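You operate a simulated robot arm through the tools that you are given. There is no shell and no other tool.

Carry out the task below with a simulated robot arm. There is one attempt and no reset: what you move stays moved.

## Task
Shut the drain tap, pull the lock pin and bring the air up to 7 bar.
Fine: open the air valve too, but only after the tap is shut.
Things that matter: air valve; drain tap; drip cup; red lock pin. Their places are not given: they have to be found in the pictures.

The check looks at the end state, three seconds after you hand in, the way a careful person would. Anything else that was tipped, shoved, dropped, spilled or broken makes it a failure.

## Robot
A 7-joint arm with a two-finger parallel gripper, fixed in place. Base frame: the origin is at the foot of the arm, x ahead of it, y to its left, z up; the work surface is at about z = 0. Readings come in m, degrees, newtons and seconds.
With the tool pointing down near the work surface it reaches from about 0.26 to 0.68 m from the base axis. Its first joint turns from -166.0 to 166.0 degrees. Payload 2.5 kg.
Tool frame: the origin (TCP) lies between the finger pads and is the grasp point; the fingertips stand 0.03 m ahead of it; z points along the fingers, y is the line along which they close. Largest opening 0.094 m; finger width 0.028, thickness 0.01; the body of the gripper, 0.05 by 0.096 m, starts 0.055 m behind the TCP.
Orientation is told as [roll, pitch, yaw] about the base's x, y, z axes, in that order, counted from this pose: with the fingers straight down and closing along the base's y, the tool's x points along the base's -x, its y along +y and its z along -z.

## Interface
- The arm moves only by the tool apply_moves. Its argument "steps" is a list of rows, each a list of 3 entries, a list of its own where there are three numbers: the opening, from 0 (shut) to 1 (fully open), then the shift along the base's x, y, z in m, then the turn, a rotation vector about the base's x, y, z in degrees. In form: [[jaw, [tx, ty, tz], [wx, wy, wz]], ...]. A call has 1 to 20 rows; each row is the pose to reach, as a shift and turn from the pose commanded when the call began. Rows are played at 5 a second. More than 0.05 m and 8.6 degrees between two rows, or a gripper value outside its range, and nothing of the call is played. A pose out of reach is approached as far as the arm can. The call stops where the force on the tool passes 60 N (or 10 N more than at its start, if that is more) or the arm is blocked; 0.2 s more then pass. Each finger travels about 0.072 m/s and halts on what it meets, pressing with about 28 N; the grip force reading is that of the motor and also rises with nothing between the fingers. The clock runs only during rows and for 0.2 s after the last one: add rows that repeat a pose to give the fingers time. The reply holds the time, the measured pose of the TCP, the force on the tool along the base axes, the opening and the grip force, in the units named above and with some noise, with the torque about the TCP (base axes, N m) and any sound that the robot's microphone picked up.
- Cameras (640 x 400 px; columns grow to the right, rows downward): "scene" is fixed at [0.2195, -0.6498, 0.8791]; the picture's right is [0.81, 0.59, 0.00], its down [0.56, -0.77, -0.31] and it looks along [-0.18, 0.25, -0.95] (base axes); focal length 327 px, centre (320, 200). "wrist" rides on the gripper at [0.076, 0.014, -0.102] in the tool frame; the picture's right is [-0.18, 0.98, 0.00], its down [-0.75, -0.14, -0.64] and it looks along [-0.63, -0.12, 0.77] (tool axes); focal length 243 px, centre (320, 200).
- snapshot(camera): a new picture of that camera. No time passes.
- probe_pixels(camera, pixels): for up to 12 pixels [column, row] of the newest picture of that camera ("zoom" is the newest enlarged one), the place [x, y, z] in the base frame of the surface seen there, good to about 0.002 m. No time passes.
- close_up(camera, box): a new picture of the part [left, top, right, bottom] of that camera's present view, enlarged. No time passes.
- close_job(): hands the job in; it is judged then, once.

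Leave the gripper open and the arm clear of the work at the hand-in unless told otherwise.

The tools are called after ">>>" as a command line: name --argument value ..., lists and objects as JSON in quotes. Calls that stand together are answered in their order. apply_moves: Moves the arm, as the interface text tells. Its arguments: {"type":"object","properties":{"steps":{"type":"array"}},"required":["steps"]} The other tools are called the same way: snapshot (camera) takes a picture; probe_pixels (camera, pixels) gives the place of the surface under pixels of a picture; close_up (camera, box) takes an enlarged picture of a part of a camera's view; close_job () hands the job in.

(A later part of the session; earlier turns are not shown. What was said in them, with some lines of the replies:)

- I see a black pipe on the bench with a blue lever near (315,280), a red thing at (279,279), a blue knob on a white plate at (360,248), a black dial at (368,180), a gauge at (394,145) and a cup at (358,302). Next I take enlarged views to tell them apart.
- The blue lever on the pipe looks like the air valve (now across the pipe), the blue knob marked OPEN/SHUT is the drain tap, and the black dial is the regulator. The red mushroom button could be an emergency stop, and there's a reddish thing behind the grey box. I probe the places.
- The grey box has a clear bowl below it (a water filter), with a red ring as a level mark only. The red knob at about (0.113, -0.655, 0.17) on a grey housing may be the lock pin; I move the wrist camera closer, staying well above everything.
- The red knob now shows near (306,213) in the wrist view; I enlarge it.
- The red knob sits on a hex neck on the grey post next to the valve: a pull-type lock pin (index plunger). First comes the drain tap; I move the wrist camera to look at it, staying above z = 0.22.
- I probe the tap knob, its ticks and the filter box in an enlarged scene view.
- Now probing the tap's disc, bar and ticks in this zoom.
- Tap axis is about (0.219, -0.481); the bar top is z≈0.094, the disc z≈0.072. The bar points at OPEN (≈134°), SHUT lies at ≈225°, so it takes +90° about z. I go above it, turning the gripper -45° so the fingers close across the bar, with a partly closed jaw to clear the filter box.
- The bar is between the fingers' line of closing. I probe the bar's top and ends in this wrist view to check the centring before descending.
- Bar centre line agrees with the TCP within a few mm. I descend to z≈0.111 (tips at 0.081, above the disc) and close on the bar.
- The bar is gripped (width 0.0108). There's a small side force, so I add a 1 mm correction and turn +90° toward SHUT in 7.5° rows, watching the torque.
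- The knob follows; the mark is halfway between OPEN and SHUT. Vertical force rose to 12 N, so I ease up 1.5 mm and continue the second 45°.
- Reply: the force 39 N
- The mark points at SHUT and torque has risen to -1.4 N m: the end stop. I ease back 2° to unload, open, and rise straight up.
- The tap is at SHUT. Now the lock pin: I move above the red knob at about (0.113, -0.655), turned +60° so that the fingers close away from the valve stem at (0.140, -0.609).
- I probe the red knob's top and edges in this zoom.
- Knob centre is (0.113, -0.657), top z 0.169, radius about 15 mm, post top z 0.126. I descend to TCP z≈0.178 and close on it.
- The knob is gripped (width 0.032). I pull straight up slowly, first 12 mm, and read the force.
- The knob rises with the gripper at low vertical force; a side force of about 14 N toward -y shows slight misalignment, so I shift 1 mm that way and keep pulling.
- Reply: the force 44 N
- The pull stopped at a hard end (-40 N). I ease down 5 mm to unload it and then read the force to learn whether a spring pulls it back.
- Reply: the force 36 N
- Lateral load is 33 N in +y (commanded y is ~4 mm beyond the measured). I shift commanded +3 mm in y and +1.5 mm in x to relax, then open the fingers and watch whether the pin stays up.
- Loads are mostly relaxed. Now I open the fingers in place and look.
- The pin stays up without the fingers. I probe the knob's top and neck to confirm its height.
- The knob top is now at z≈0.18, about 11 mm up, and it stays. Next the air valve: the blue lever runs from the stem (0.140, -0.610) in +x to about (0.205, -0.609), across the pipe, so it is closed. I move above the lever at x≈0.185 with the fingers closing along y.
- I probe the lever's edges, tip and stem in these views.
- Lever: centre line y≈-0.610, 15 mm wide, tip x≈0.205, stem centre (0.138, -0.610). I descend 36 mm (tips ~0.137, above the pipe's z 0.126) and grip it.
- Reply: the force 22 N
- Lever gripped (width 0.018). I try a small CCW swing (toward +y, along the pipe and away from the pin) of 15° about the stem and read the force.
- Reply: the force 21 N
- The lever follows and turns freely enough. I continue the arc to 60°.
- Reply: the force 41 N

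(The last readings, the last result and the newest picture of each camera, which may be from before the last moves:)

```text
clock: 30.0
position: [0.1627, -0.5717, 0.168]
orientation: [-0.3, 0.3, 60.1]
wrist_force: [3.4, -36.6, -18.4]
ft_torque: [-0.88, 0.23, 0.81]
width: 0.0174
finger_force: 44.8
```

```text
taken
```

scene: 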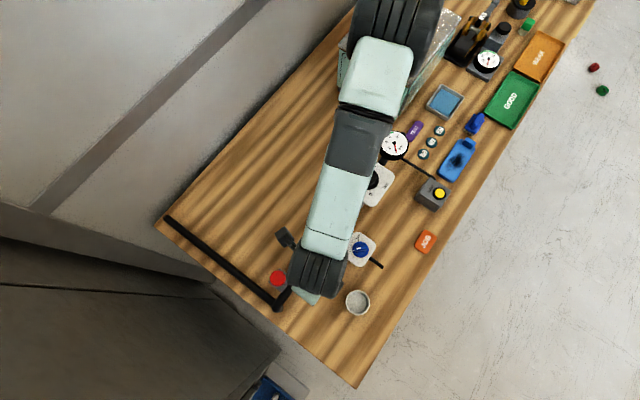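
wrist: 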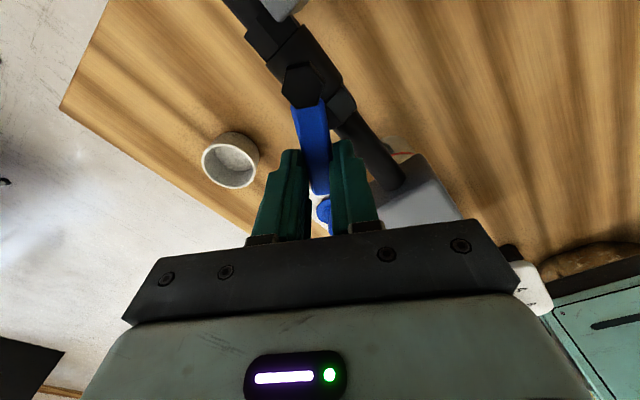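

The lever is at 60°. There's ~30 N pulling inward along the lever, so I shorten the arc by 2.5 mm and go on to 90°.

>>> apply_moves --steps '[[0.1, [-0.0005, -0.0025, -0.001], [0, 0, 0]], [0.1, [-0.006, 0.0002, -0.001], [0, 0, 7.5]], [0.1, [-0.0118, 0.0022, -0.001], [0, 0, 15]], [0.1, [-0.0178, 0.0033, -0.001], [0, 0, 22.5]], [0.1, [-0.0237, 0.0037, -0.001], [0, 0, 30]], [0.1, [-0.0237, 0.0037, -0.001], [0, 0, 30]]]'

>>> snapshot --camera "wrist"

>>> snapshot --camera "scene"

```text
clock: 31.4
position: [0.1397, -0.5655, 0.1673]
orientation: [-0.1, 0.1, 90.1]
wrist_force: [8.7, -12.6, 19.8]
ft_torque: [0.21, -0.22, -0.26]
width: 0.0176
finger_force: 44.8
```

```text
taken
```

wrist: 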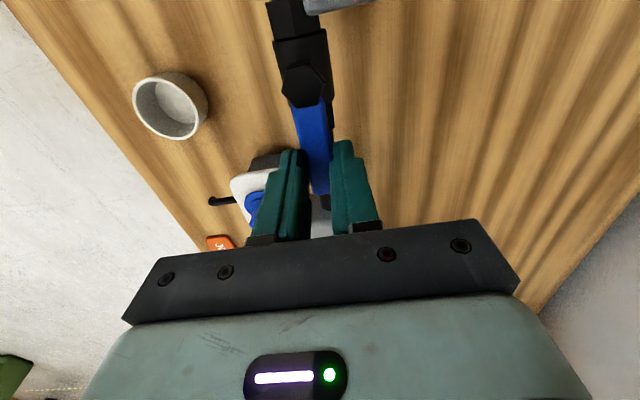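

```text
taken
```

scene: 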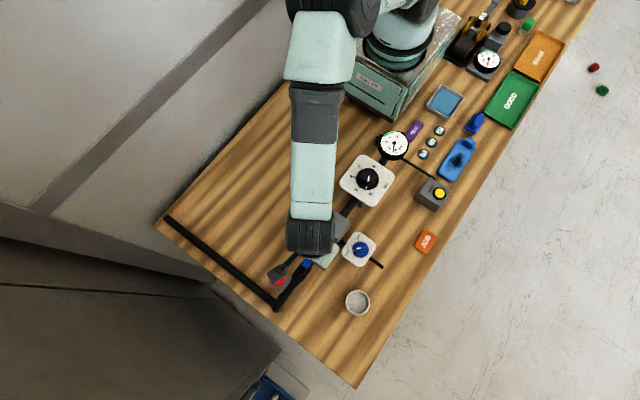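

The lever looks aligned with the pipe. I push 3° further to feel for the stop.

>>> apply_moves --steps '[[0.1, [-0.0012, 0, 0], [0, 0, 1.5]], [0.1, [-0.0025, 0, 0], [0, 0, 3]], [0.1, [-0.0025, 0, 0], [0, 0, 3]]]'

```text
clock: 32.2
position: [0.1395, -0.5658, 0.1693]
orientation: [-0.4, 0.2, 93.1]
wrist_force: [29.2, -13.2, 14.4]
ft_torque: [0.23, -0.42, -1.46]
width: 0.019
finger_force: 45.3
```

The end stop is felt (29 N, -1.5 N m). I undo that, release, rise and move aside with the gripper turned back to 0° so the cameras can see.

>>> apply_moves --steps '[[0.1, [0.0025, 0, 0], [0, 0, -3]], [0.25, [0.0025, 0, 0], [0, 0, -3]], [0.45, [0.0025, 0, 0], [0, 0, -3]], [0.45, [0.0025, 0, 0], [0, 0, -3]], [0.45, [0.0025, 0, 0.04], [0, 0, -3]], [0.45, [0.0025, 0, 0.08], [0, 0, -10]], [0.45, [0.0025, 0.02, 0.12], [0, 0, -18]], [0.45, [-0.02, 0.04, 0.14], [0, 0, -26]], [0.45, [-0.05, 0.06, 0.14], [0, 0, -34]], [0.45, [-0.08, 0.09, 0.14], [0, 0, -42]], [0.45, [-0.11, 0.12, 0.14], [0, 0, -50]], [0.45, [-0.12, 0.15, 0.14], [0, 0, -58]], [0.45, [-0.12, 0.17, 0.14], [0, 0, -66]], [0.45, [-0.12, 0.17, 0.14], [0, 0, -74]], [0.45, [-0.12, 0.17, 0.14], [0, 0, -82]], [0.45, [-0.12, 0.17, 0.14], [0, 0, -90]], [0.45, [-0.12, 0.17, 0.14], [0, 0, -93]], [0.45, [-0.12, 0.17, 0.14], [0, 0, -93]]]'

>>> snapshot --camera "scene"

>>> close_up --camera "scene" --box '[250, 220, 410, 320]'

>>> snapshot --camera "wrist"

>>> close_up --camera "scene" --box '[330, 120, 426, 210]'

```text
clock: 36.0
position: [0.0164, -0.396, 0.3084]
orientation: [0.0, 0.0, -0.1]
wrist_force: [1.1, 0.3, 0.8]
ft_torque: [-0.01, 0.03, 0.0]
width: 0.0423
finger_force: 0.0
```

```text
taken
```

scene: 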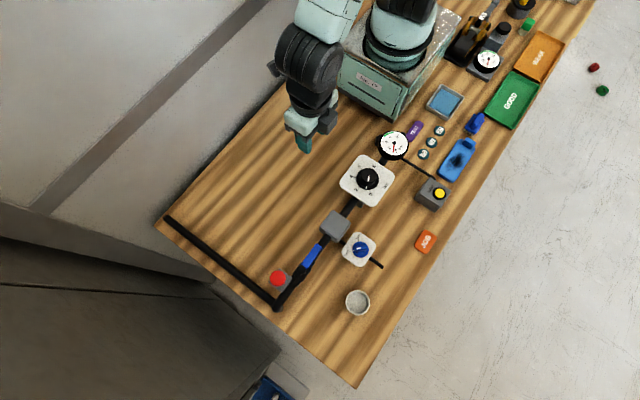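

```text
4.00 times, centred on (330, 270) of scene
```

zoom: 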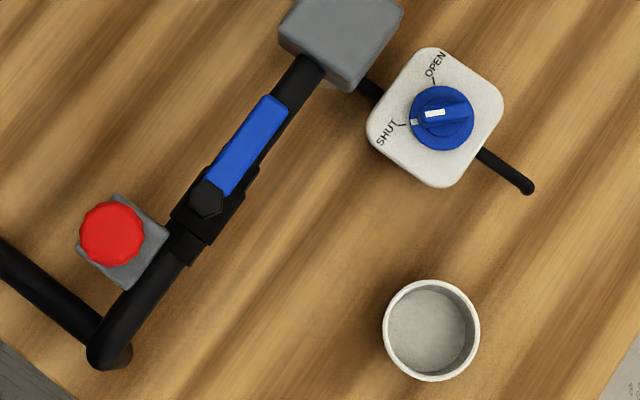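

```text
taken
```

wrist: 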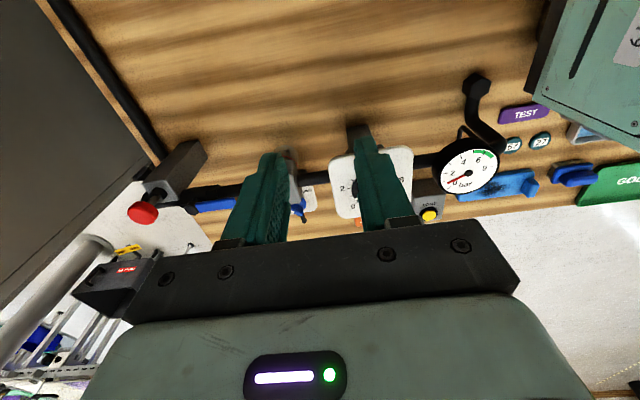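

```text
4.44 times, centred on (378, 165) of scene
```

zoom: 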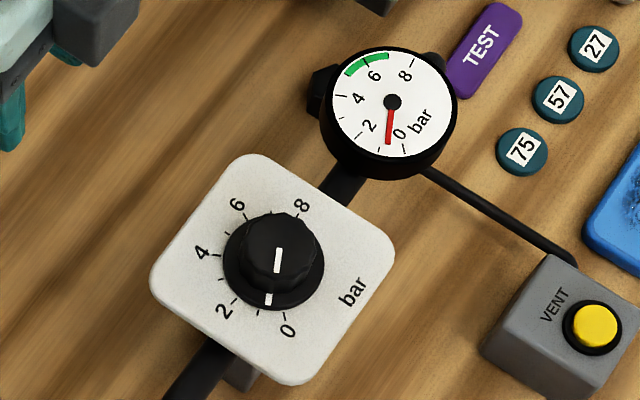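

The air valve lever lies along the pipe, the tap is at SHUT and the pin is up. The gauge shows about 0.5 bar, the regulator mark about 0.6. I look closely at the regulator knob and gauge.

>>> close_up --camera "scene" --box '[336, 150, 400, 210]'

>>> close_up --camera "scene" --box '[374, 126, 414, 164]'

>>> probe_pixels --camera "zoom" --pixels '[[320, 180], [320, 240]]'

>>> probe_pixels --camera "scene" --pixels '[[369, 174], [362, 178], [375, 180], [368, 187], [358, 183], [377, 187], [343, 180], [375, 158], [392, 178], [362, 203], [368, 180], [366, 190]]'

```text
6.67 times, centred on (368, 180) of scene
```

zoom: 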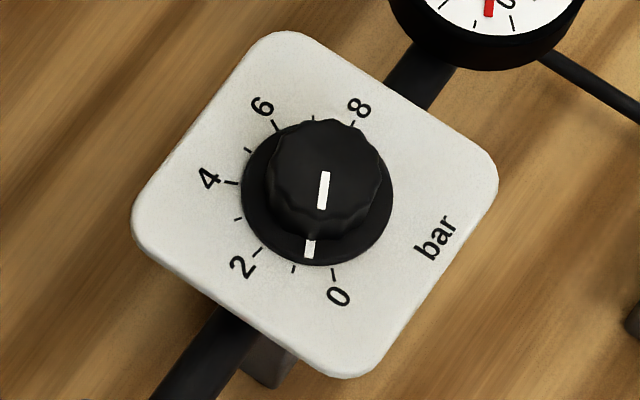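

```text
10.53 times, centred on (394, 145) of scene
```

zoom: 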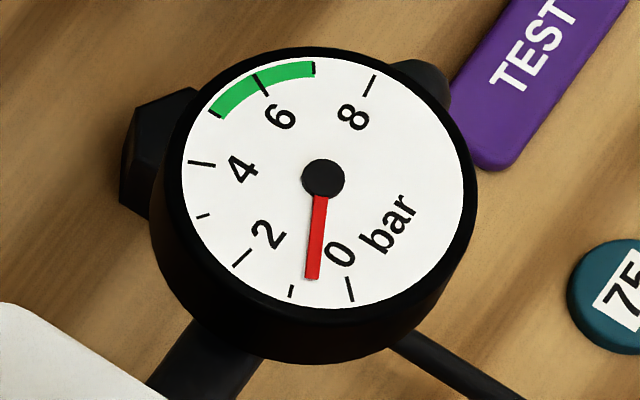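

```text
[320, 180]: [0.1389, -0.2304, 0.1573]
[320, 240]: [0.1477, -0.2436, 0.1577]
```

```text
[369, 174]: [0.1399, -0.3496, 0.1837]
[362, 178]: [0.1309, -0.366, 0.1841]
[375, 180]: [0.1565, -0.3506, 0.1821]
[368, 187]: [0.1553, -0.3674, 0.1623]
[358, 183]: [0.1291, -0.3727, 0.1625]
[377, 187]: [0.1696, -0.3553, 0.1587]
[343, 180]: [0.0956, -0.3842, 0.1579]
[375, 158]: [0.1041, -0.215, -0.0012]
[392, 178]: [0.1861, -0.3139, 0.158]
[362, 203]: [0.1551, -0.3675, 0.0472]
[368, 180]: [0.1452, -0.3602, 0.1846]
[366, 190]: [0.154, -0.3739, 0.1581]
```

Gauge ticks run 0–8 with 7 at the far end of the green arc; the needle is at about 0.65, matching the dial mark. The regulator axis is about (0.142, -0.352), knob top z 0.185, disc z 0.1625. Dial scale is ≈27° per bar, clockwise from above, so about 170° to go. I move above the knob with yaw +80° to leave room for a clockwise turn.

>>> apply_moves --steps '[[0.55, [0.01, 0.004, 0], [0, 0, 7.5]], [0.64, [0.02, 0.008, 0], [0, 0, 15]], [0.64, [0.03, 0.012, 0], [0, 0, 22.5]], [0.64, [0.045, 0.016, 0], [0, 0, 30]], [0.64, [0.06, 0.02, 0], [0, 0, 37.5]], [0.64, [0.075, 0.025, 0], [0, 0, 45]], [0.64, [0.09, 0.03, 0], [0, 0, 52.5]], [0.64, [0.105, 0.035, 0], [0, 0, 60]], [0.64, [0.115, 0.04, 0], [0, 0, 67.5]], [0.64, [0.125, 0.044, -0.02], [0, 0, 75]], [0.64, [0.125, 0.044, -0.05], [0, 0, 80]], [0.64, [0.125, 0.044, -0.05], [0, 0, 80]]]'

>>> snapshot --camera "wrist"

>>> close_up --camera "wrist" --box '[240, 85, 400, 185]'

>>> snapshot --camera "scene"

```text
clock: 38.6
position: [0.1396, -0.3506, 0.2562]
orientation: [-0.1, 0.0, 80.1]
wrist_force: [0.8, -0.4, 0.7]
ft_torque: [0.0, 0.02, 0.04]
width: 0.0602
finger_force: 0.1
```

```text
taken
```

wrist: 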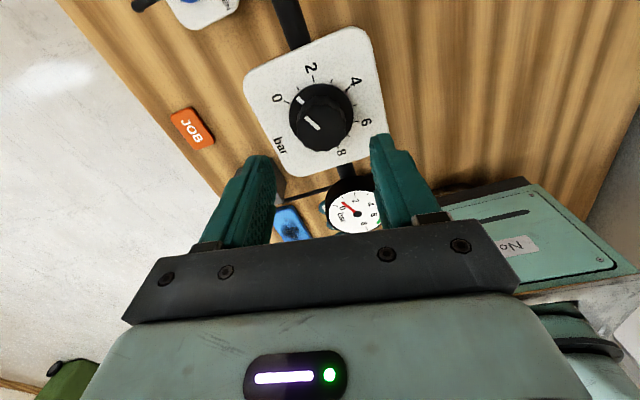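

```text
4.00 times, centred on (320, 135) of wrist
```

zoom: 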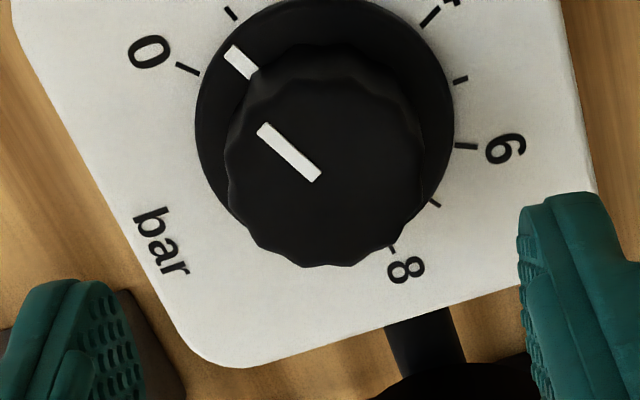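

```text
taken
```

scene: 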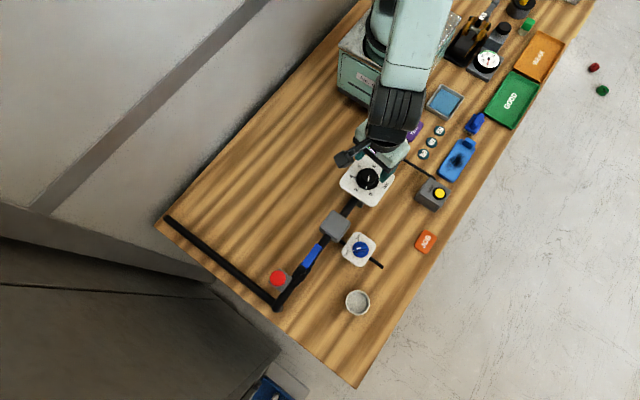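

I probe the knob's top and edges here for the axis.

>>> probe_pixels --camera "zoom" --pixels '[[325, 150], [240, 165], [412, 145], [325, 70], [335, 255], [205, 130], [448, 110], [280, 10], [318, 178], [240, 62], [268, 130]]'

```text
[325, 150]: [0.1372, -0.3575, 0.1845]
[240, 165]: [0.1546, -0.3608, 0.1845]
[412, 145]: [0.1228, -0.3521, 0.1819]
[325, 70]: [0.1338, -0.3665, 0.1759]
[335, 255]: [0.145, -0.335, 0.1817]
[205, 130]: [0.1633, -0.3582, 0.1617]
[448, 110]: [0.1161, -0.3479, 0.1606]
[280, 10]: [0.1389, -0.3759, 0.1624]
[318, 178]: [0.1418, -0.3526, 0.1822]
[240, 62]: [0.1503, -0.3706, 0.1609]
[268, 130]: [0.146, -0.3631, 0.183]
```

Axis ≈ (0.140, -0.352): the TCP is centred. I descend 58 mm (tips ~0.168, above the disc) and grip the knob.

>>> apply_moves --steps '[[0.64, [0, -0.001, -0.03], [0, 0, 0]], [0.64, [0, -0.001, -0.058], [0, 0, 0]], [0.64, [0, -0.001, -0.058], [0, 0, 0]], [0.45, [0, -0.001, -0.058], [0, 0, 0]], [0.3, [0, -0.001, -0.058], [0, 0, 0]], [0.3, [0, -0.001, -0.058], [0, 0, 0]]]'

>>> snapshot --camera "wrist"

```text
clock: 40.0
position: [0.1399, -0.351, 0.1991]
orientation: [0.0, 0.0, 80.0]
wrist_force: [-4.2, -1.6, -6.7]
ft_torque: [-0.2, 0.09, 0.05]
width: 0.0374
finger_force: 45.0
```

```text
taken
```

wrist: 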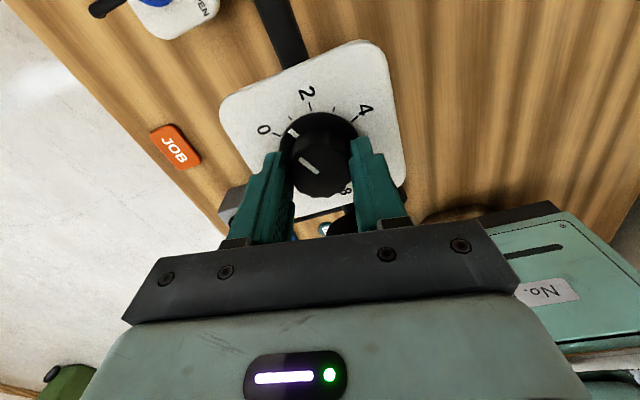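

Gripped (width 0.037). I turn clockwise (negative about z) by 30° first and read the torque.

>>> apply_moves --steps '[[0.3, [0, 0, 0], [0, 0, -7.5]], [0.3, [0, 0, 0], [0, 0, -15]], [0.3, [0, 0, 0], [0, 0, -22.5]], [0.3, [0, 0, 0], [0, 0, -30]], [0.3, [0, 0, 0], [0, 0, -30]]]'

>>> snapshot --camera "wrist"

>>> close_up --camera "scene" --box '[336, 120, 416, 210]'

```text
clock: 41.2
position: [0.1383, -0.3514, 0.198]
orientation: [0.3, -0.1, 49.7]
wrist_force: [-23.7, 3.1, -20.1]
ft_torque: [0.15, -0.08, 0.07]
width: 0.0374
finger_force: 45.0
```

```text
taken
```

wrist: 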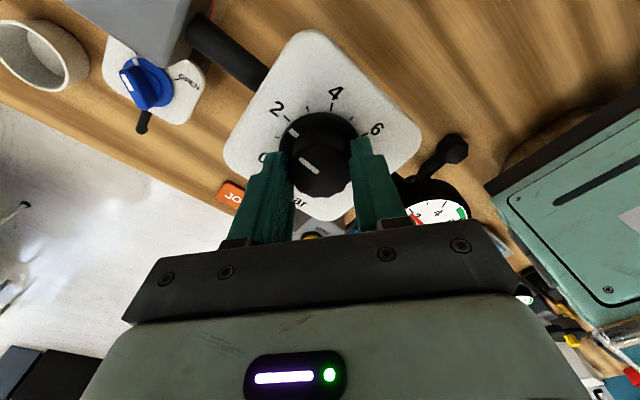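

```text
4.44 times, centred on (376, 165) of scene
```

zoom: 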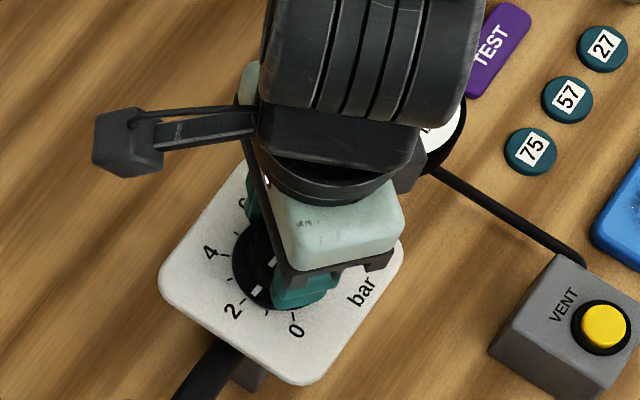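

It turns easily; the mark is now at about 1.7. I shift 1 mm in -x for the side load and turn another 75°.

>>> apply_moves --steps '[[0.3, [-0.001, 0, -0.0005], [0, 0, -7.5]], [0.3, [-0.001, 0, -0.0005], [0, 0, -15]], [0.3, [-0.001, 0, -0.0005], [0, 0, -22.5]], [0.3, [-0.001, 0, -0.0005], [0, 0, -30]], [0.3, [-0.001, 0, -0.0005], [0, 0, -37.5]], [0.3, [-0.001, 0, -0.0005], [0, 0, -45]], [0.3, [-0.001, 0, -0.0005], [0, 0, -52.5]], [0.3, [-0.001, 0, -0.0005], [0, 0, -60]], [0.3, [-0.001, 0, -0.0005], [0, 0, -67.5]], [0.3, [-0.001, 0, -0.0005], [0, 0, -75]], [0.3, [-0.001, 0, -0.0005], [0, 0, -75]]]'

>>> snapshot --camera "wrist"

>>> close_up --camera "scene" --box '[336, 120, 416, 210]'

```text
clock: 43.6
position: [0.1389, -0.3503, 0.1987]
orientation: [0.3, 0.2, -25.0]
wrist_force: [-6.6, 29.2, 10.0]
ft_torque: [-0.01, -0.19, 0.0]
width: 0.0371
finger_force: 45.3
```

```text
taken
```

wrist: 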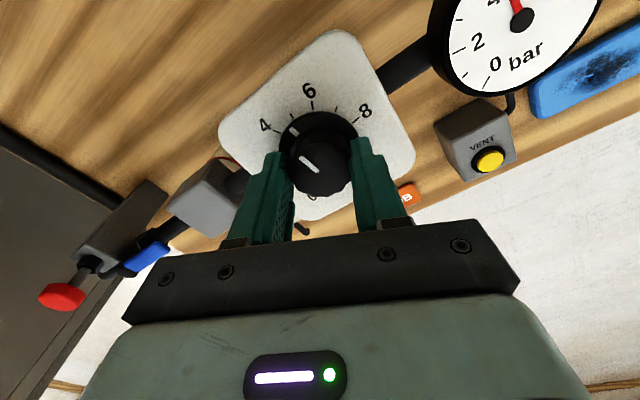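

```text
4.44 times, centred on (376, 165) of scene
```

zoom: 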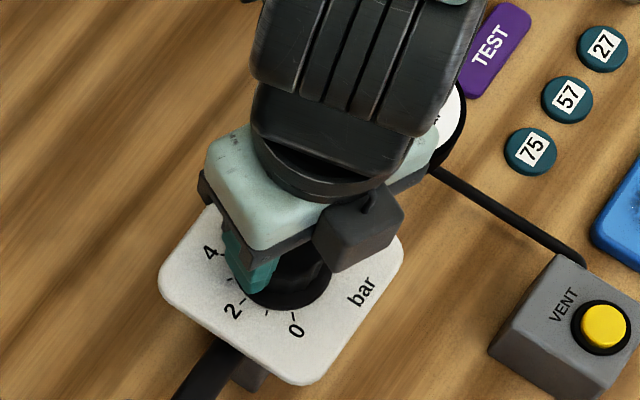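

The dial and gauge both read somewhere between 4 and 5; I look closer.

>>> close_up --camera "wrist" --box '[240, 60, 400, 200]'

>>> close_up --camera "wrist" --box '[420, 0, 620, 110]'

```text
2.86 times, centred on (320, 130) of wrist
```

zoom: 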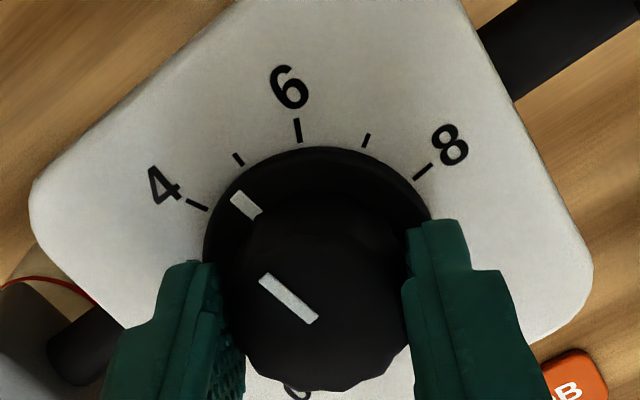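

```text
3.20 times, centred on (520, 55) of wrist
```

zoom: 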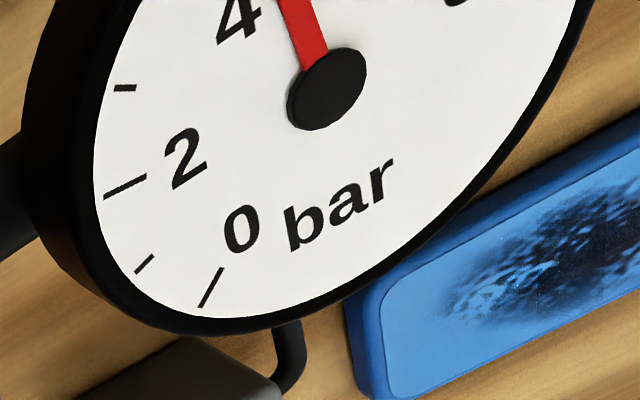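

The dial mark is at about 4.6. I turn another 52° clockwise with a 1 mm +y correction, leaving a margin below 7.

>>> apply_moves --steps '[[0.3, [0, 0.001, 0], [0, 0, -6.5]], [0.3, [0, 0.001, 0], [0, 0, -13]], [0.3, [0, 0.001, 0], [0, 0, -19.5]], [0.3, [0, 0.001, 0], [0, 0, -26]], [0.3, [0, 0.001, 0], [0, 0, -32.5]], [0.3, [0, 0.001, 0], [0, 0, -39]], [0.3, [0, 0.001, 0], [0, 0, -45.5]], [0.3, [0, 0.001, 0], [0, 0, -52]], [0.3, [0, 0.001, 0], [0, 0, -52]], [0.3, [0, 0.001, 0], [0, 0, -52]]]'

>>> snapshot --camera "wrist"

>>> snapshot --camera "scene"

>>> close_up --camera "wrist" --box '[240, 60, 400, 200]'

```text
clock: 45.8
position: [0.1404, -0.3502, 0.1988]
orientation: [0.1, 0.4, -76.9]
wrist_force: [18.5, 30.5, -3.5]
ft_torque: [0.25, -0.23, -0.02]
width: 0.0374
finger_force: 45.4
```

```text
taken
```

wrist: 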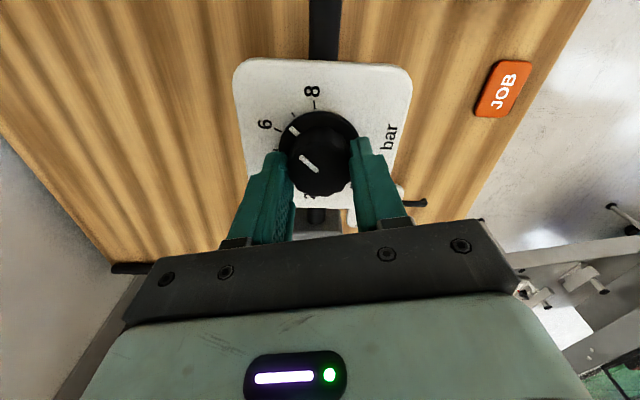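

```text
taken
```

scene: 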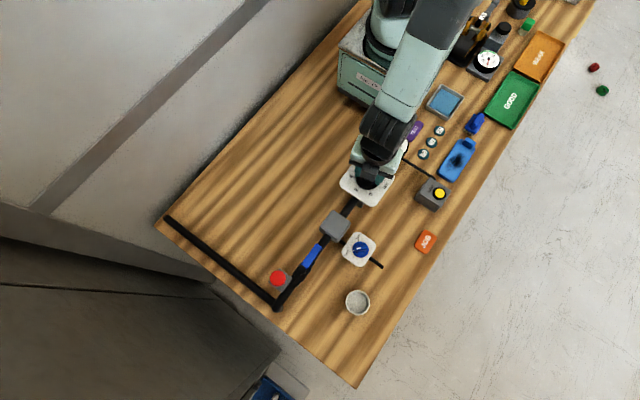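

```text
2.86 times, centred on (320, 130) of wrist
```

zoom: 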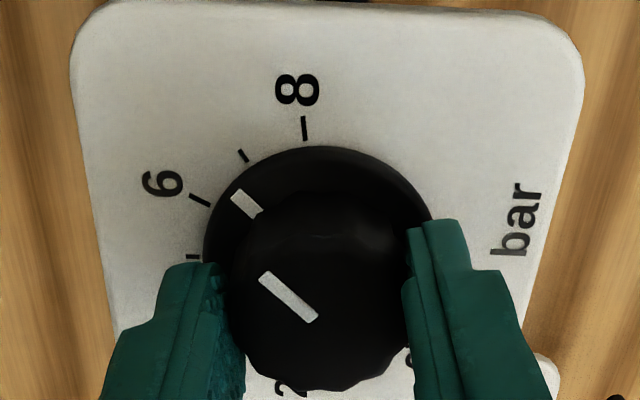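

The mark is at about 6.6. I relax the side load, release, rise 55 mm and turn the wrist to about yaw +20°, from where the wrist camera should see the gauge while gripping.

>>> apply_moves --steps '[[0.3, [0.0005, 0.001, 0], [0, 0, 0]], [0.45, [0.0005, 0.001, 0], [0, 0, 0]], [0.64, [0.0005, 0.001, 0], [0, 0, 0]], [0.64, [0.0005, 0.001, 0], [0, 0, 0]], [0.64, [0, 0, 0.03], [0, 0, 0]], [0.64, [0, 0, 0.055], [0, 0, 8]], [0.64, [0, 0, 0.055], [0, 0, 16]], [0.64, [0, 0, 0.055], [0, 0, 24]], [0.64, [0, 0, 0.055], [0, 0, 32]], [0.64, [0, 0, 0.055], [0, 0, 40]], [0.64, [0, 0, 0.055], [0, 0, 48]], [0.64, [0, 0, 0.055], [0, 0, 56]], [0.64, [0, 0, 0.055], [0, 0, 64]], [0.64, [0, 0, 0.055], [0, 0, 72]], [0.64, [0, 0, 0.055], [0, 0, 80]], [0.64, [0, 0, 0.055], [0, 0, 88]], [0.64, [0, 0, 0.055], [0, 0, 96]], [0.64, [0, 0, 0.055], [0, 0, 97]]]'

>>> snapshot --camera "wrist"

>>> close_up --camera "wrist" --box '[250, 60, 390, 160]'

>>> close_up --camera "wrist" --box '[390, 40, 550, 200]'

```text
clock: 49.6
position: [0.1403, -0.3507, 0.2548]
orientation: [0.0, 0.0, 20.0]
wrist_force: [-0.4, 1.0, 0.0]
ft_torque: [-0.01, 0.03, 0.02]
width: 0.0602
finger_force: 0.1
```

```text
taken
```

wrist: 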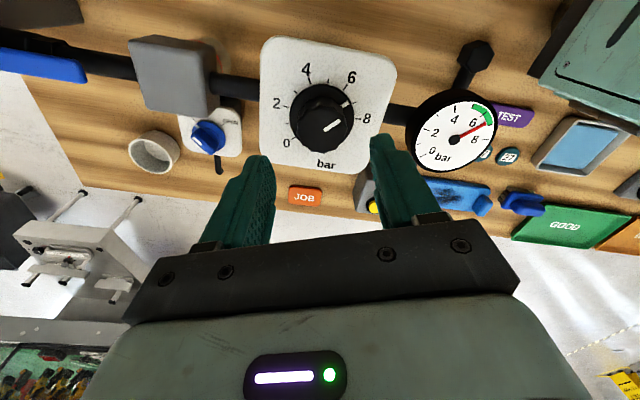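

```text
4.00 times, centred on (320, 110) of wrist
```

zoom: 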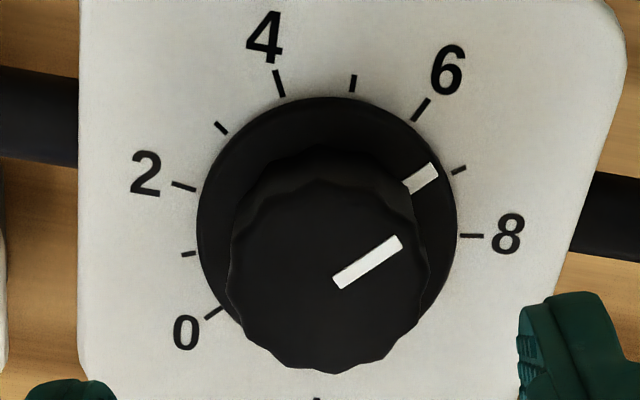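

```text
2.50 times, centred on (470, 120) of wrist
```

zoom: 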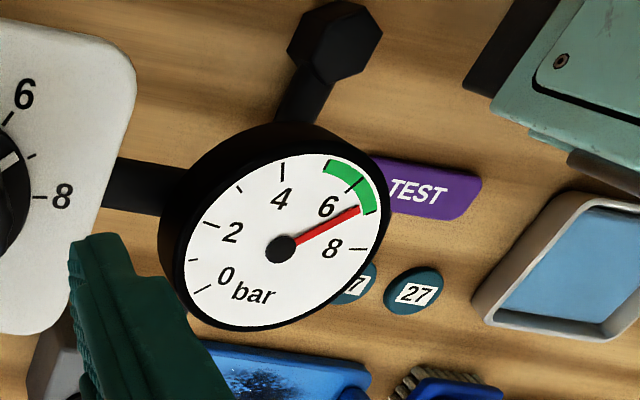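

Dial and gauge both read about 6.7. I zoom more on the gauge for a finer reading.

>>> close_up --camera "wrist" --box '[410, 85, 500, 175]'

>>> close_up --camera "scene" --box '[374, 126, 414, 164]'

```text
4.44 times, centred on (455, 130) of wrist
```

zoom: 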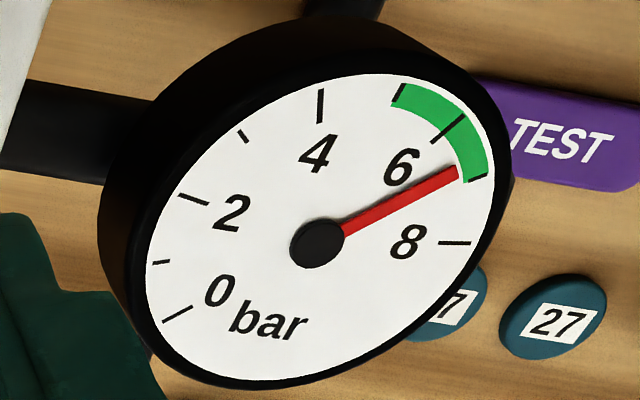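

```text
10.53 times, centred on (394, 145) of scene
```

zoom: 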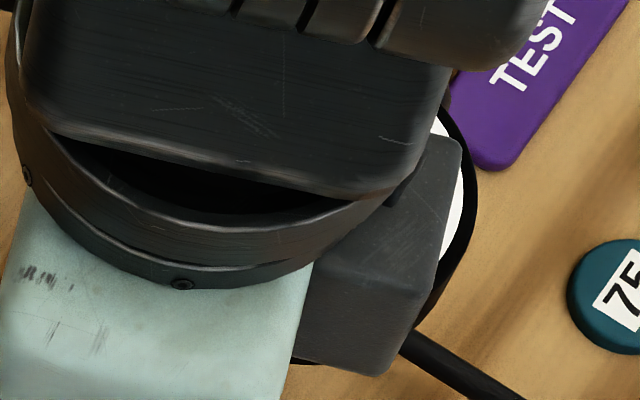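

The needle is at about 6.75, so about +0.25 bar (≈7°) remains. I descend again, grip at yaw +20° and read before turning.

>>> apply_moves --steps '[[0.64, [0, 0, -0.03], [0, 0, 0]], [0.64, [0, 0, -0.055], [0, 0, 0]], [0.64, [0, 0, -0.055], [0, 0, 0]], [0.45, [0, 0, -0.055], [0, 0, 0]], [0.3, [0, 0, -0.055], [0, 0, 0]], [0.3, [0, 0, -0.055], [0, 0, 0]]]'

>>> snapshot --camera "wrist"

>>> close_up --camera "wrist" --box '[410, 60, 570, 180]'

```text
clock: 51.0
position: [0.1409, -0.3499, 0.1984]
orientation: [-0.1, 0.0, 20.0]
wrist_force: [2.8, -4.9, -9.5]
ft_torque: [0.29, -0.03, -0.04]
width: 0.0376
finger_force: 45.4
```

```text
taken
```

wrist: 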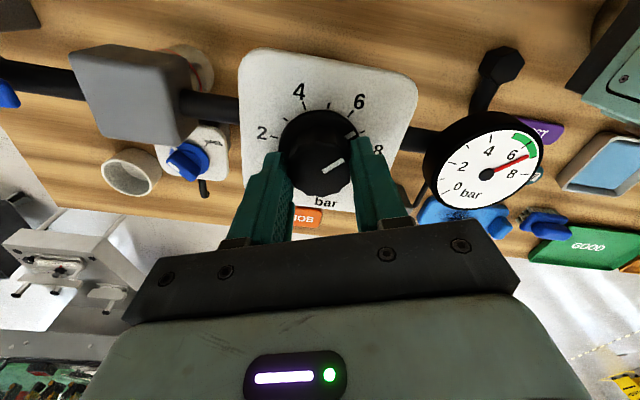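

```text
3.33 times, centred on (490, 120) of wrist
```

zoom: 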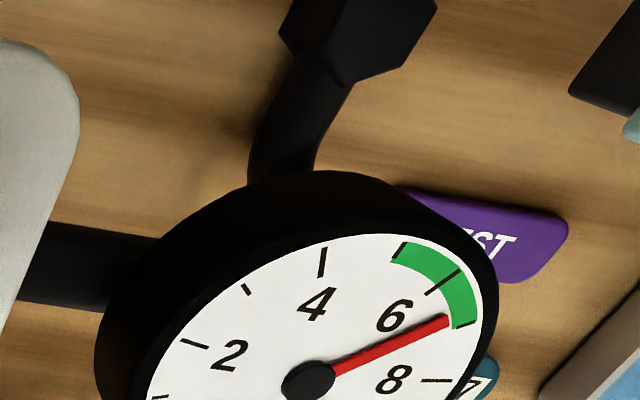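

The gauge is visible while gripping, still about 6.75. I turn 6° clockwise and wait.

>>> apply_moves --steps '[[0.3, [0, 0, 0], [0, 0, -3]], [0.3, [0, 0, 0], [0, 0, -6]], [0.3, [0, 0, 0], [0, 0, -6]], [0.3, [0, 0, 0], [0, 0, -6]], [0.3, [0, 0, 0], [0, 0, -6]]]'

>>> close_up --camera "wrist" --box '[425, 85, 555, 205]'

>>> close_up --camera "wrist" --box '[250, 60, 410, 220]'

```text
clock: 52.2
position: [0.1395, -0.3503, 0.1987]
orientation: [0.2, 0.0, 14.1]
wrist_force: [19.2, 5.2, -33.2]
ft_torque: [-0.33, -0.61, -0.04]
width: 0.0379
finger_force: 45.1
```

```text
3.33 times, centred on (490, 145) of wrist
```

zoom: 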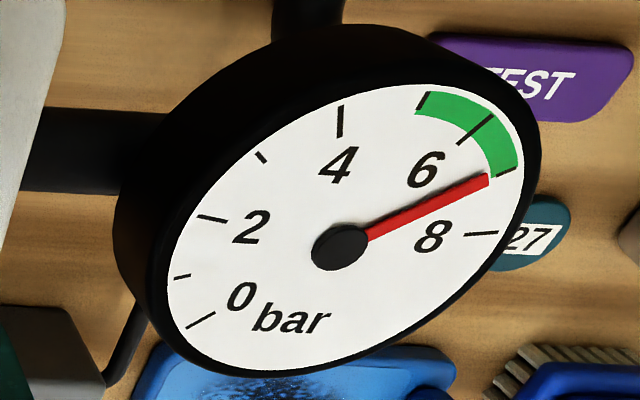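

```text
2.50 times, centred on (330, 140) of wrist
```

zoom: 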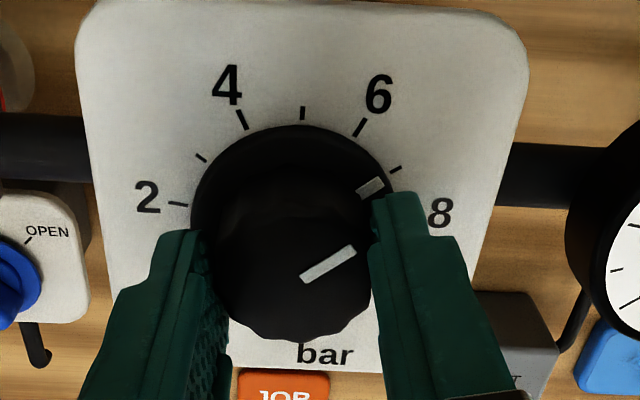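

The needle now points at about 6.97, right at the 7 tick. I ease the load, release, rise and go aside to read the gauge from the scene camera without parallax.

>>> apply_moves --steps '[[0.3, [0.0007, 0.0002, -0.001], [0, 0, 0]], [0.45, [0.0007, 0.0002, -0.001], [0, 0, 0]], [0.64, [0.0007, 0.0002, -0.001], [0, 0, 0]], [0.64, [0.0007, 0.0002, -0.001], [0, 0, 0]], [0.64, [0, 0, 0.03], [0, 0, 0]], [0.64, [0, 0, 0.07], [0, 0, 0]], [0.64, [-0.02, 0, 0.1], [0, 0, -4]], [0.64, [-0.05, -0.02, 0.11], [0, 0, -9]], [0.64, [-0.08, -0.03, 0.11], [0, 0, -14]], [0.64, [-0.11, -0.05, 0.11], [0, 0, -14]], [0.64, [-0.14, -0.05, 0.11], [0, 0, -14]], [0.64, [-0.14, -0.05, 0.11], [0, 0, -14]]]'

>>> snapshot --camera "scene"

>>> close_up --camera "scene" --box '[374, 126, 414, 164]'

>>> close_up --camera "scene" --box '[336, 150, 400, 210]'

>>> close_up --camera "scene" --box '[250, 220, 410, 320]'

```text
clock: 54.8
position: [-0.0011, -0.4018, 0.3074]
orientation: [0.0, 0.1, -0.1]
wrist_force: [0.9, 0.6, -0.4]
ft_torque: [-0.01, 0.02, -0.01]
width: 0.06
finger_force: 0.2
```

```text
taken
```

scene: 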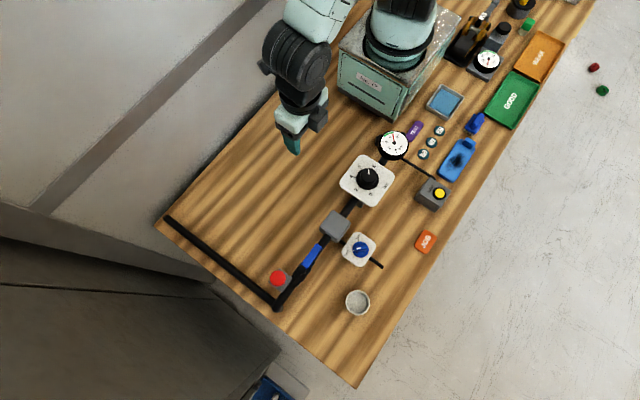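

```text
10.53 times, centred on (394, 145) of scene
```

zoom: 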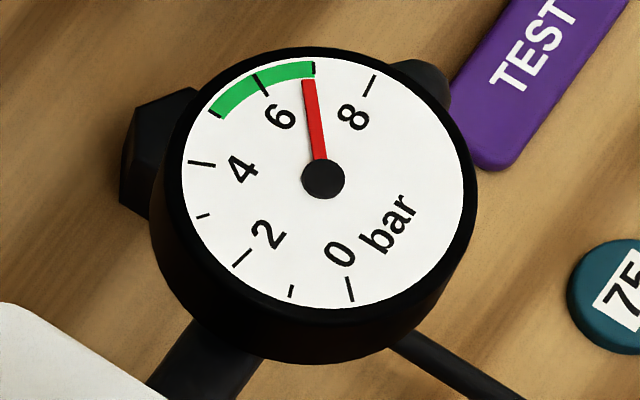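

```text
6.67 times, centred on (368, 180) of scene
```

zoom: 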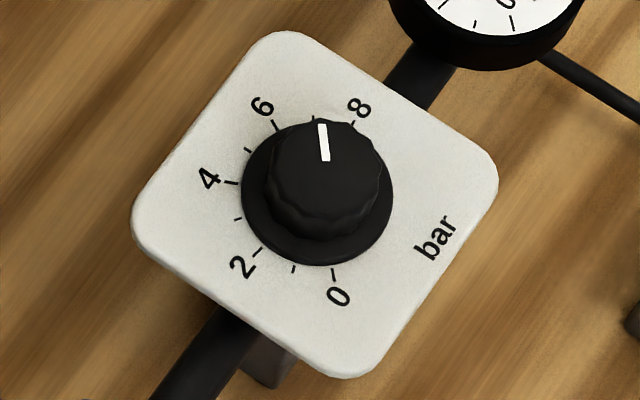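

```text
4.00 times, centred on (330, 270) of scene
```

zoom: 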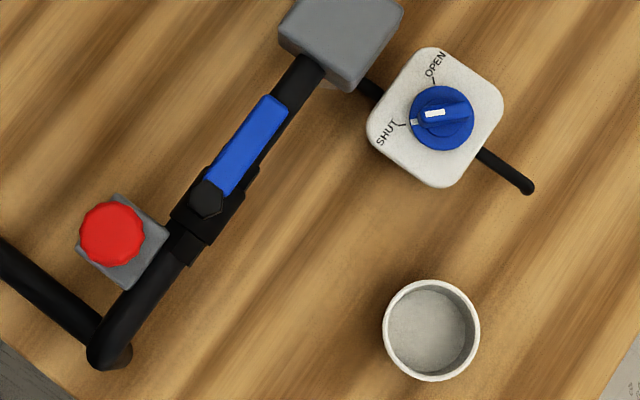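

From the scene the needle is a little short of 7 (I estimate 6.85), while the slanted wrist view suggested 6.97. For a reading without parallax I tilt the wrist camera to look straight down on the gauge from high above.

>>> apply_moves --steps '[[0.8, [0.02, 0.02, 0.01], [0, 5, 0]], [1, [0.04, 0.04, 0.02], [0, 10, 0]], [1, [0.06, 0.06, 0.03], [0, 16, 0]], [1, [0.08, 0.08, 0.04], [0, 22, 0]], [1, [0.1, 0.1, 0.05], [0, 28, 0]], [1, [0.12, 0.13, 0.05], [0, 34, 0]], [1, [0.135, 0.16, 0.05], [0, 39, 0]], [1, [0.135, 0.16, 0.05], [0, 39, 0]], [1, [0.135, 0.16, 0.05], [0, 39, 0]]]'

>>> snapshot --camera "wrist"

>>> snapshot --camera "scene"

```text
clock: 56.8
position: [0.132, -0.2418, 0.3581]
orientation: [0.0, 39.0, 0.0]
wrist_force: [-0.5, -0.4, 0.2]
ft_torque: [0.03, -0.01, 0.02]
width: 0.094
finger_force: 0.2
```

```text
taken
```

wrist: 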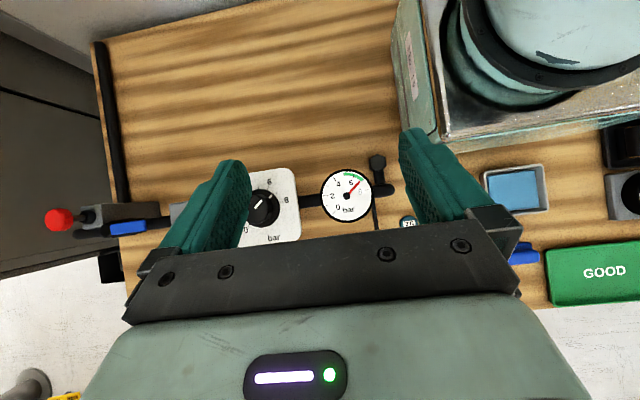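

```text
taken
```

scene: 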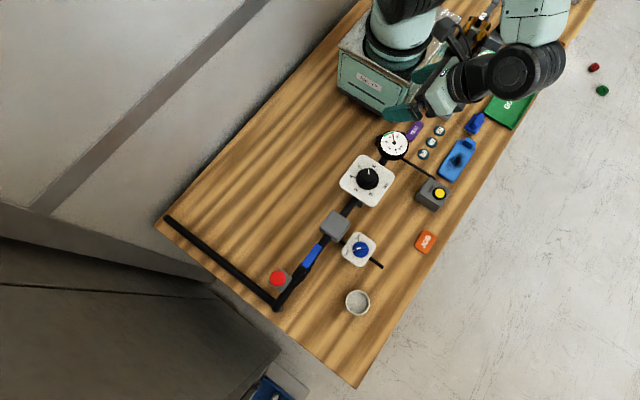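

The gauge is now seen from almost straight above at (348,195). I enlarge it, and the dial at (265,205).

>>> close_up --camera "wrist" --box '[318, 165, 378, 225]'

>>> close_up --camera "wrist" --box '[240, 165, 310, 235]'

```text
6.67 times, centred on (348, 195) of wrist
```

zoom: 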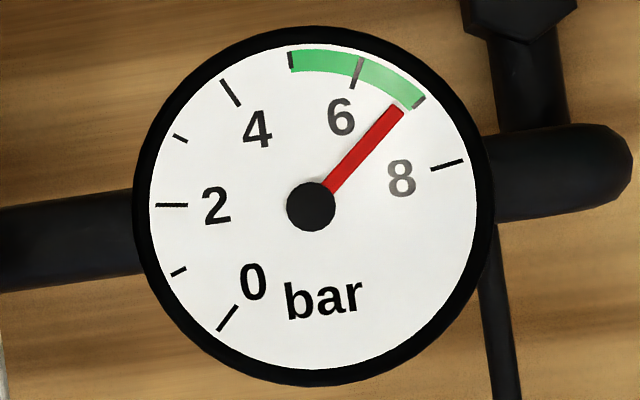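

```text
5.71 times, centred on (275, 200) of wrist
```

zoom: 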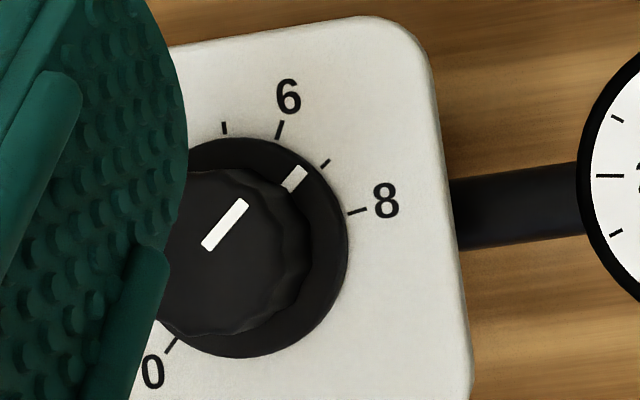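

Seen from above, the gauge reads 6.87 (needle 41.6°, tick 6 at 17.8°, tick 7 at 45.3°). I go back for about +0.13 bar (≈3.6°): untilt, hover over the knob.

>>> apply_moves --steps '[[1, [0, -0.01, 0], [0, -7, 0]], [0.8, [0, -0.03, 0], [0, -14, 0]], [0.64, [0, -0.05, 0], [0, -21, 0]], [0.64, [0.0, -0.07, 0], [0, -28, 0]], [0.64, [0.002, -0.09, 0], [0, -34, 0]], [0.64, [0.005, -0.11, 0], [0, -39, 0]], [0.64, [0.005, -0.11, -0.04], [0, -39, 0]], [0.64, [0.005, -0.11, -0.08], [0, -39, 0]], [0.64, [0.005, -0.11, -0.105], [0, -39, 0]], [0.64, [0.005, -0.11, -0.105], [0, -39, 0]]]'

>>> apply_moves --steps '[[0.64, [0, 0, 0], [0, 0, 7]], [0.64, [0, 0, 0], [0, 0, 14]], [0.64, [0, 0, 0], [0, 0, 14]]]'

>>> snapshot --camera "wrist"

```text
clock: 59.0
position: [0.1415, -0.3518, 0.2541]
orientation: [0.0, 0.0, 0.1]
wrist_force: [-0.5, -1.1, 0.6]
ft_torque: [-0.01, -0.02, 0.01]
width: 0.0601
finger_force: 0.0
```

```text
clock: 59.8
position: [0.1395, -0.3505, 0.2536]
orientation: [0.0, 0.0, 14.1]
wrist_force: [-0.5, 0.1, 0.2]
ft_torque: [-0.02, -0.02, 0.02]
width: 0.0604
finger_force: 0.0
```

```text
taken
```

wrist: 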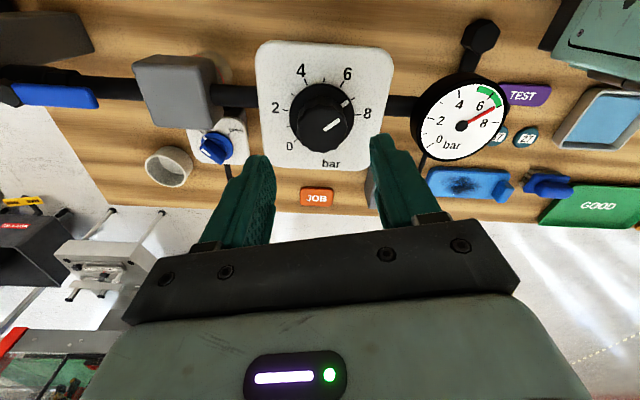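

I'm centred above the knob. I descend, grip, turn 3.6° clockwise, hold, and check the gauge.

>>> apply_moves --steps '[[0.64, [0, 0, -0.03], [0, 0, 0]], [0.64, [0, 0, -0.055], [0, 0, 0]], [0.64, [0, 0, -0.055], [0, 0, 0]], [0.45, [0, 0, -0.055], [0, 0, 0]], [0.3, [0, 0, -0.055], [0, 0, 0]], [0.3, [0, 0, -0.055], [0, 0, 0]]]'

>>> close_up --camera "wrist" --box '[425, 85, 555, 205]'

>>> apply_moves --steps '[[0.3, [0, 0, 0], [0, 0, -1.8]], [0.3, [0, 0, 0], [0, 0, -3.6]], [0.3, [0, 0, 0], [0, 0, -3.6]], [0.3, [0, 0, 0], [0, 0, -3.6]]]'

>>> close_up --camera "wrist" --box '[425, 85, 555, 205]'

```text
clock: 61.2
position: [0.1389, -0.35, 0.1977]
orientation: [-0.1, 0.0, 14.0]
wrist_force: [-1.2, 1.4, -8.3]
ft_torque: [-0.48, -0.33, 0.05]
width: 0.0374
finger_force: 44.9
```

```text
3.33 times, centred on (490, 145) of wrist
```

zoom: 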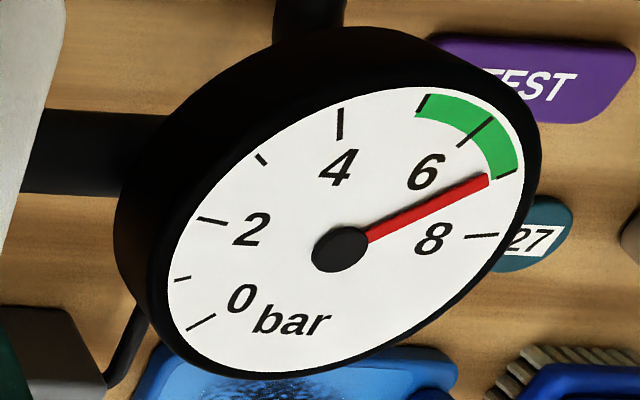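

```text
clock: 62.2
position: [0.1403, -0.3502, 0.1973]
orientation: [0.1, 0.0, 10.4]
wrist_force: [3.9, 6.9, -18.7]
ft_torque: [-0.28, -0.26, 0.02]
width: 0.0374
finger_force: 44.7
```

```text
3.33 times, centred on (490, 145) of wrist
```

zoom: 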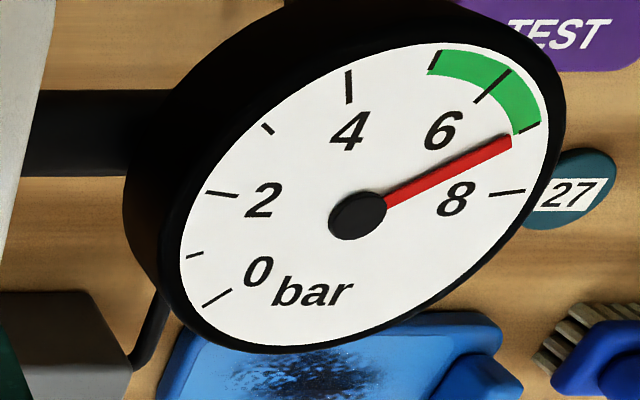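

The needle advanced. I release, rise, and move aside for the scene-camera reading (which agreed with the overhead one).

>>> apply_moves --steps '[[0.3, [0.0002, 0.0003, -0.0005], [0, 0, 0]], [0.45, [0.0002, 0.0003, -0.0005], [0, 0, 0]], [0.64, [0, 0, 0], [0, 0, 0]], [0.64, [0, 0, 0], [0, 0, 0]], [0.64, [0, 0, 0.03], [0, 0, 0]], [0.64, [0, 0, 0.07], [0, 0, 0]], [0.8, [-0.02, 0, 0.1], [0, 0, -3]], [1, [-0.05, -0.02, 0.11], [0, 0, -7]], [1, [-0.08, -0.03, 0.11], [0, 0, -10.4]], [1, [-0.11, -0.05, 0.11], [0, 0, -10.4]], [1, [-0.14, -0.05, 0.11], [0, 0, -10.4]], [1, [-0.17, -0.05, 0.12], [0, 0, -10.4]], [1, [-0.17, -0.05, 0.12], [0, 0, -10.4]]]'

>>> snapshot --camera "scene"

>>> close_up --camera "scene" --box '[374, 126, 414, 164]'

>>> close_up --camera "scene" --box '[336, 150, 400, 210]'

>>> close_up --camera "scene" --box '[250, 220, 410, 320]'

>>> probe_pixels --camera "scene" --pixels '[[278, 278], [276, 279], [280, 277]]'

```text
clock: 65.0
position: [-0.0304, -0.4003, 0.3203]
orientation: [0.0, 0.0, -0.1]
wrist_force: [-0.1, 0.2, 0.3]
ft_torque: [0.01, 0.0, -0.01]
width: 0.0939
finger_force: 0.2
```

```text
taken
```

scene: 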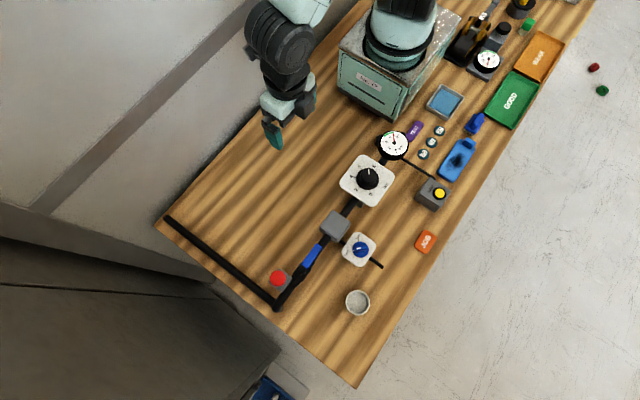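

```text
10.53 times, centred on (394, 145) of scene
```

zoom: 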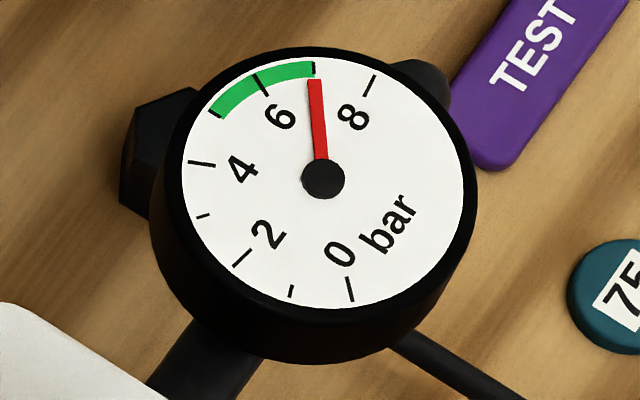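

```text
6.67 times, centred on (368, 180) of scene
```

zoom: 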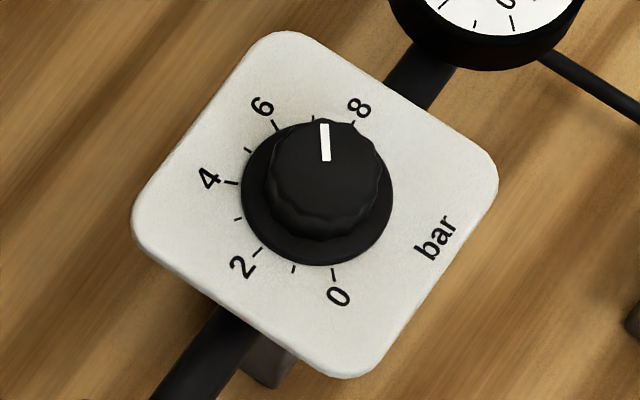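

```text
4.00 times, centred on (330, 270) of scene
```

zoom: 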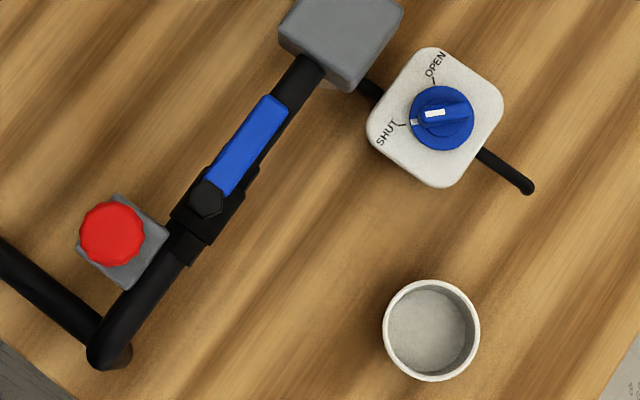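

```text
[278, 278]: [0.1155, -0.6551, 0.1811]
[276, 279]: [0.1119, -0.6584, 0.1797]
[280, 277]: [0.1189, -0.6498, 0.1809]
```

The needle is now on the 7 tick (direction -3.6°, tick -3.8°). The tap is at SHUT, the lever lies along the pipe and the pin knob is still up at z≈0.18. The cup is untouched, the gripper is open and the arm is clear, so I hand in.

>>> close_job

```text
The job is handed in.
```

All four steps are done and the job is handed in. I don't have the check's result yet.

- **Drain tap:** it was turned to SHUT until it reached its end stop, before I touched anything else.
- **Red lock pin:** it was pulled up about 11 mm to its stop. It has stayed up without being held.
- **Air valve:** it was opened after the tap was shut. The lever now lies along the pipe, against its stop.
- **Air pressure:** the gauge needle is on the 7 bar tick. It first settled at about 6.87, so I went back for a small correction.

In the last pictures the drip cup and everything else look unmoved. The arm is clear of the work with the gripper open.
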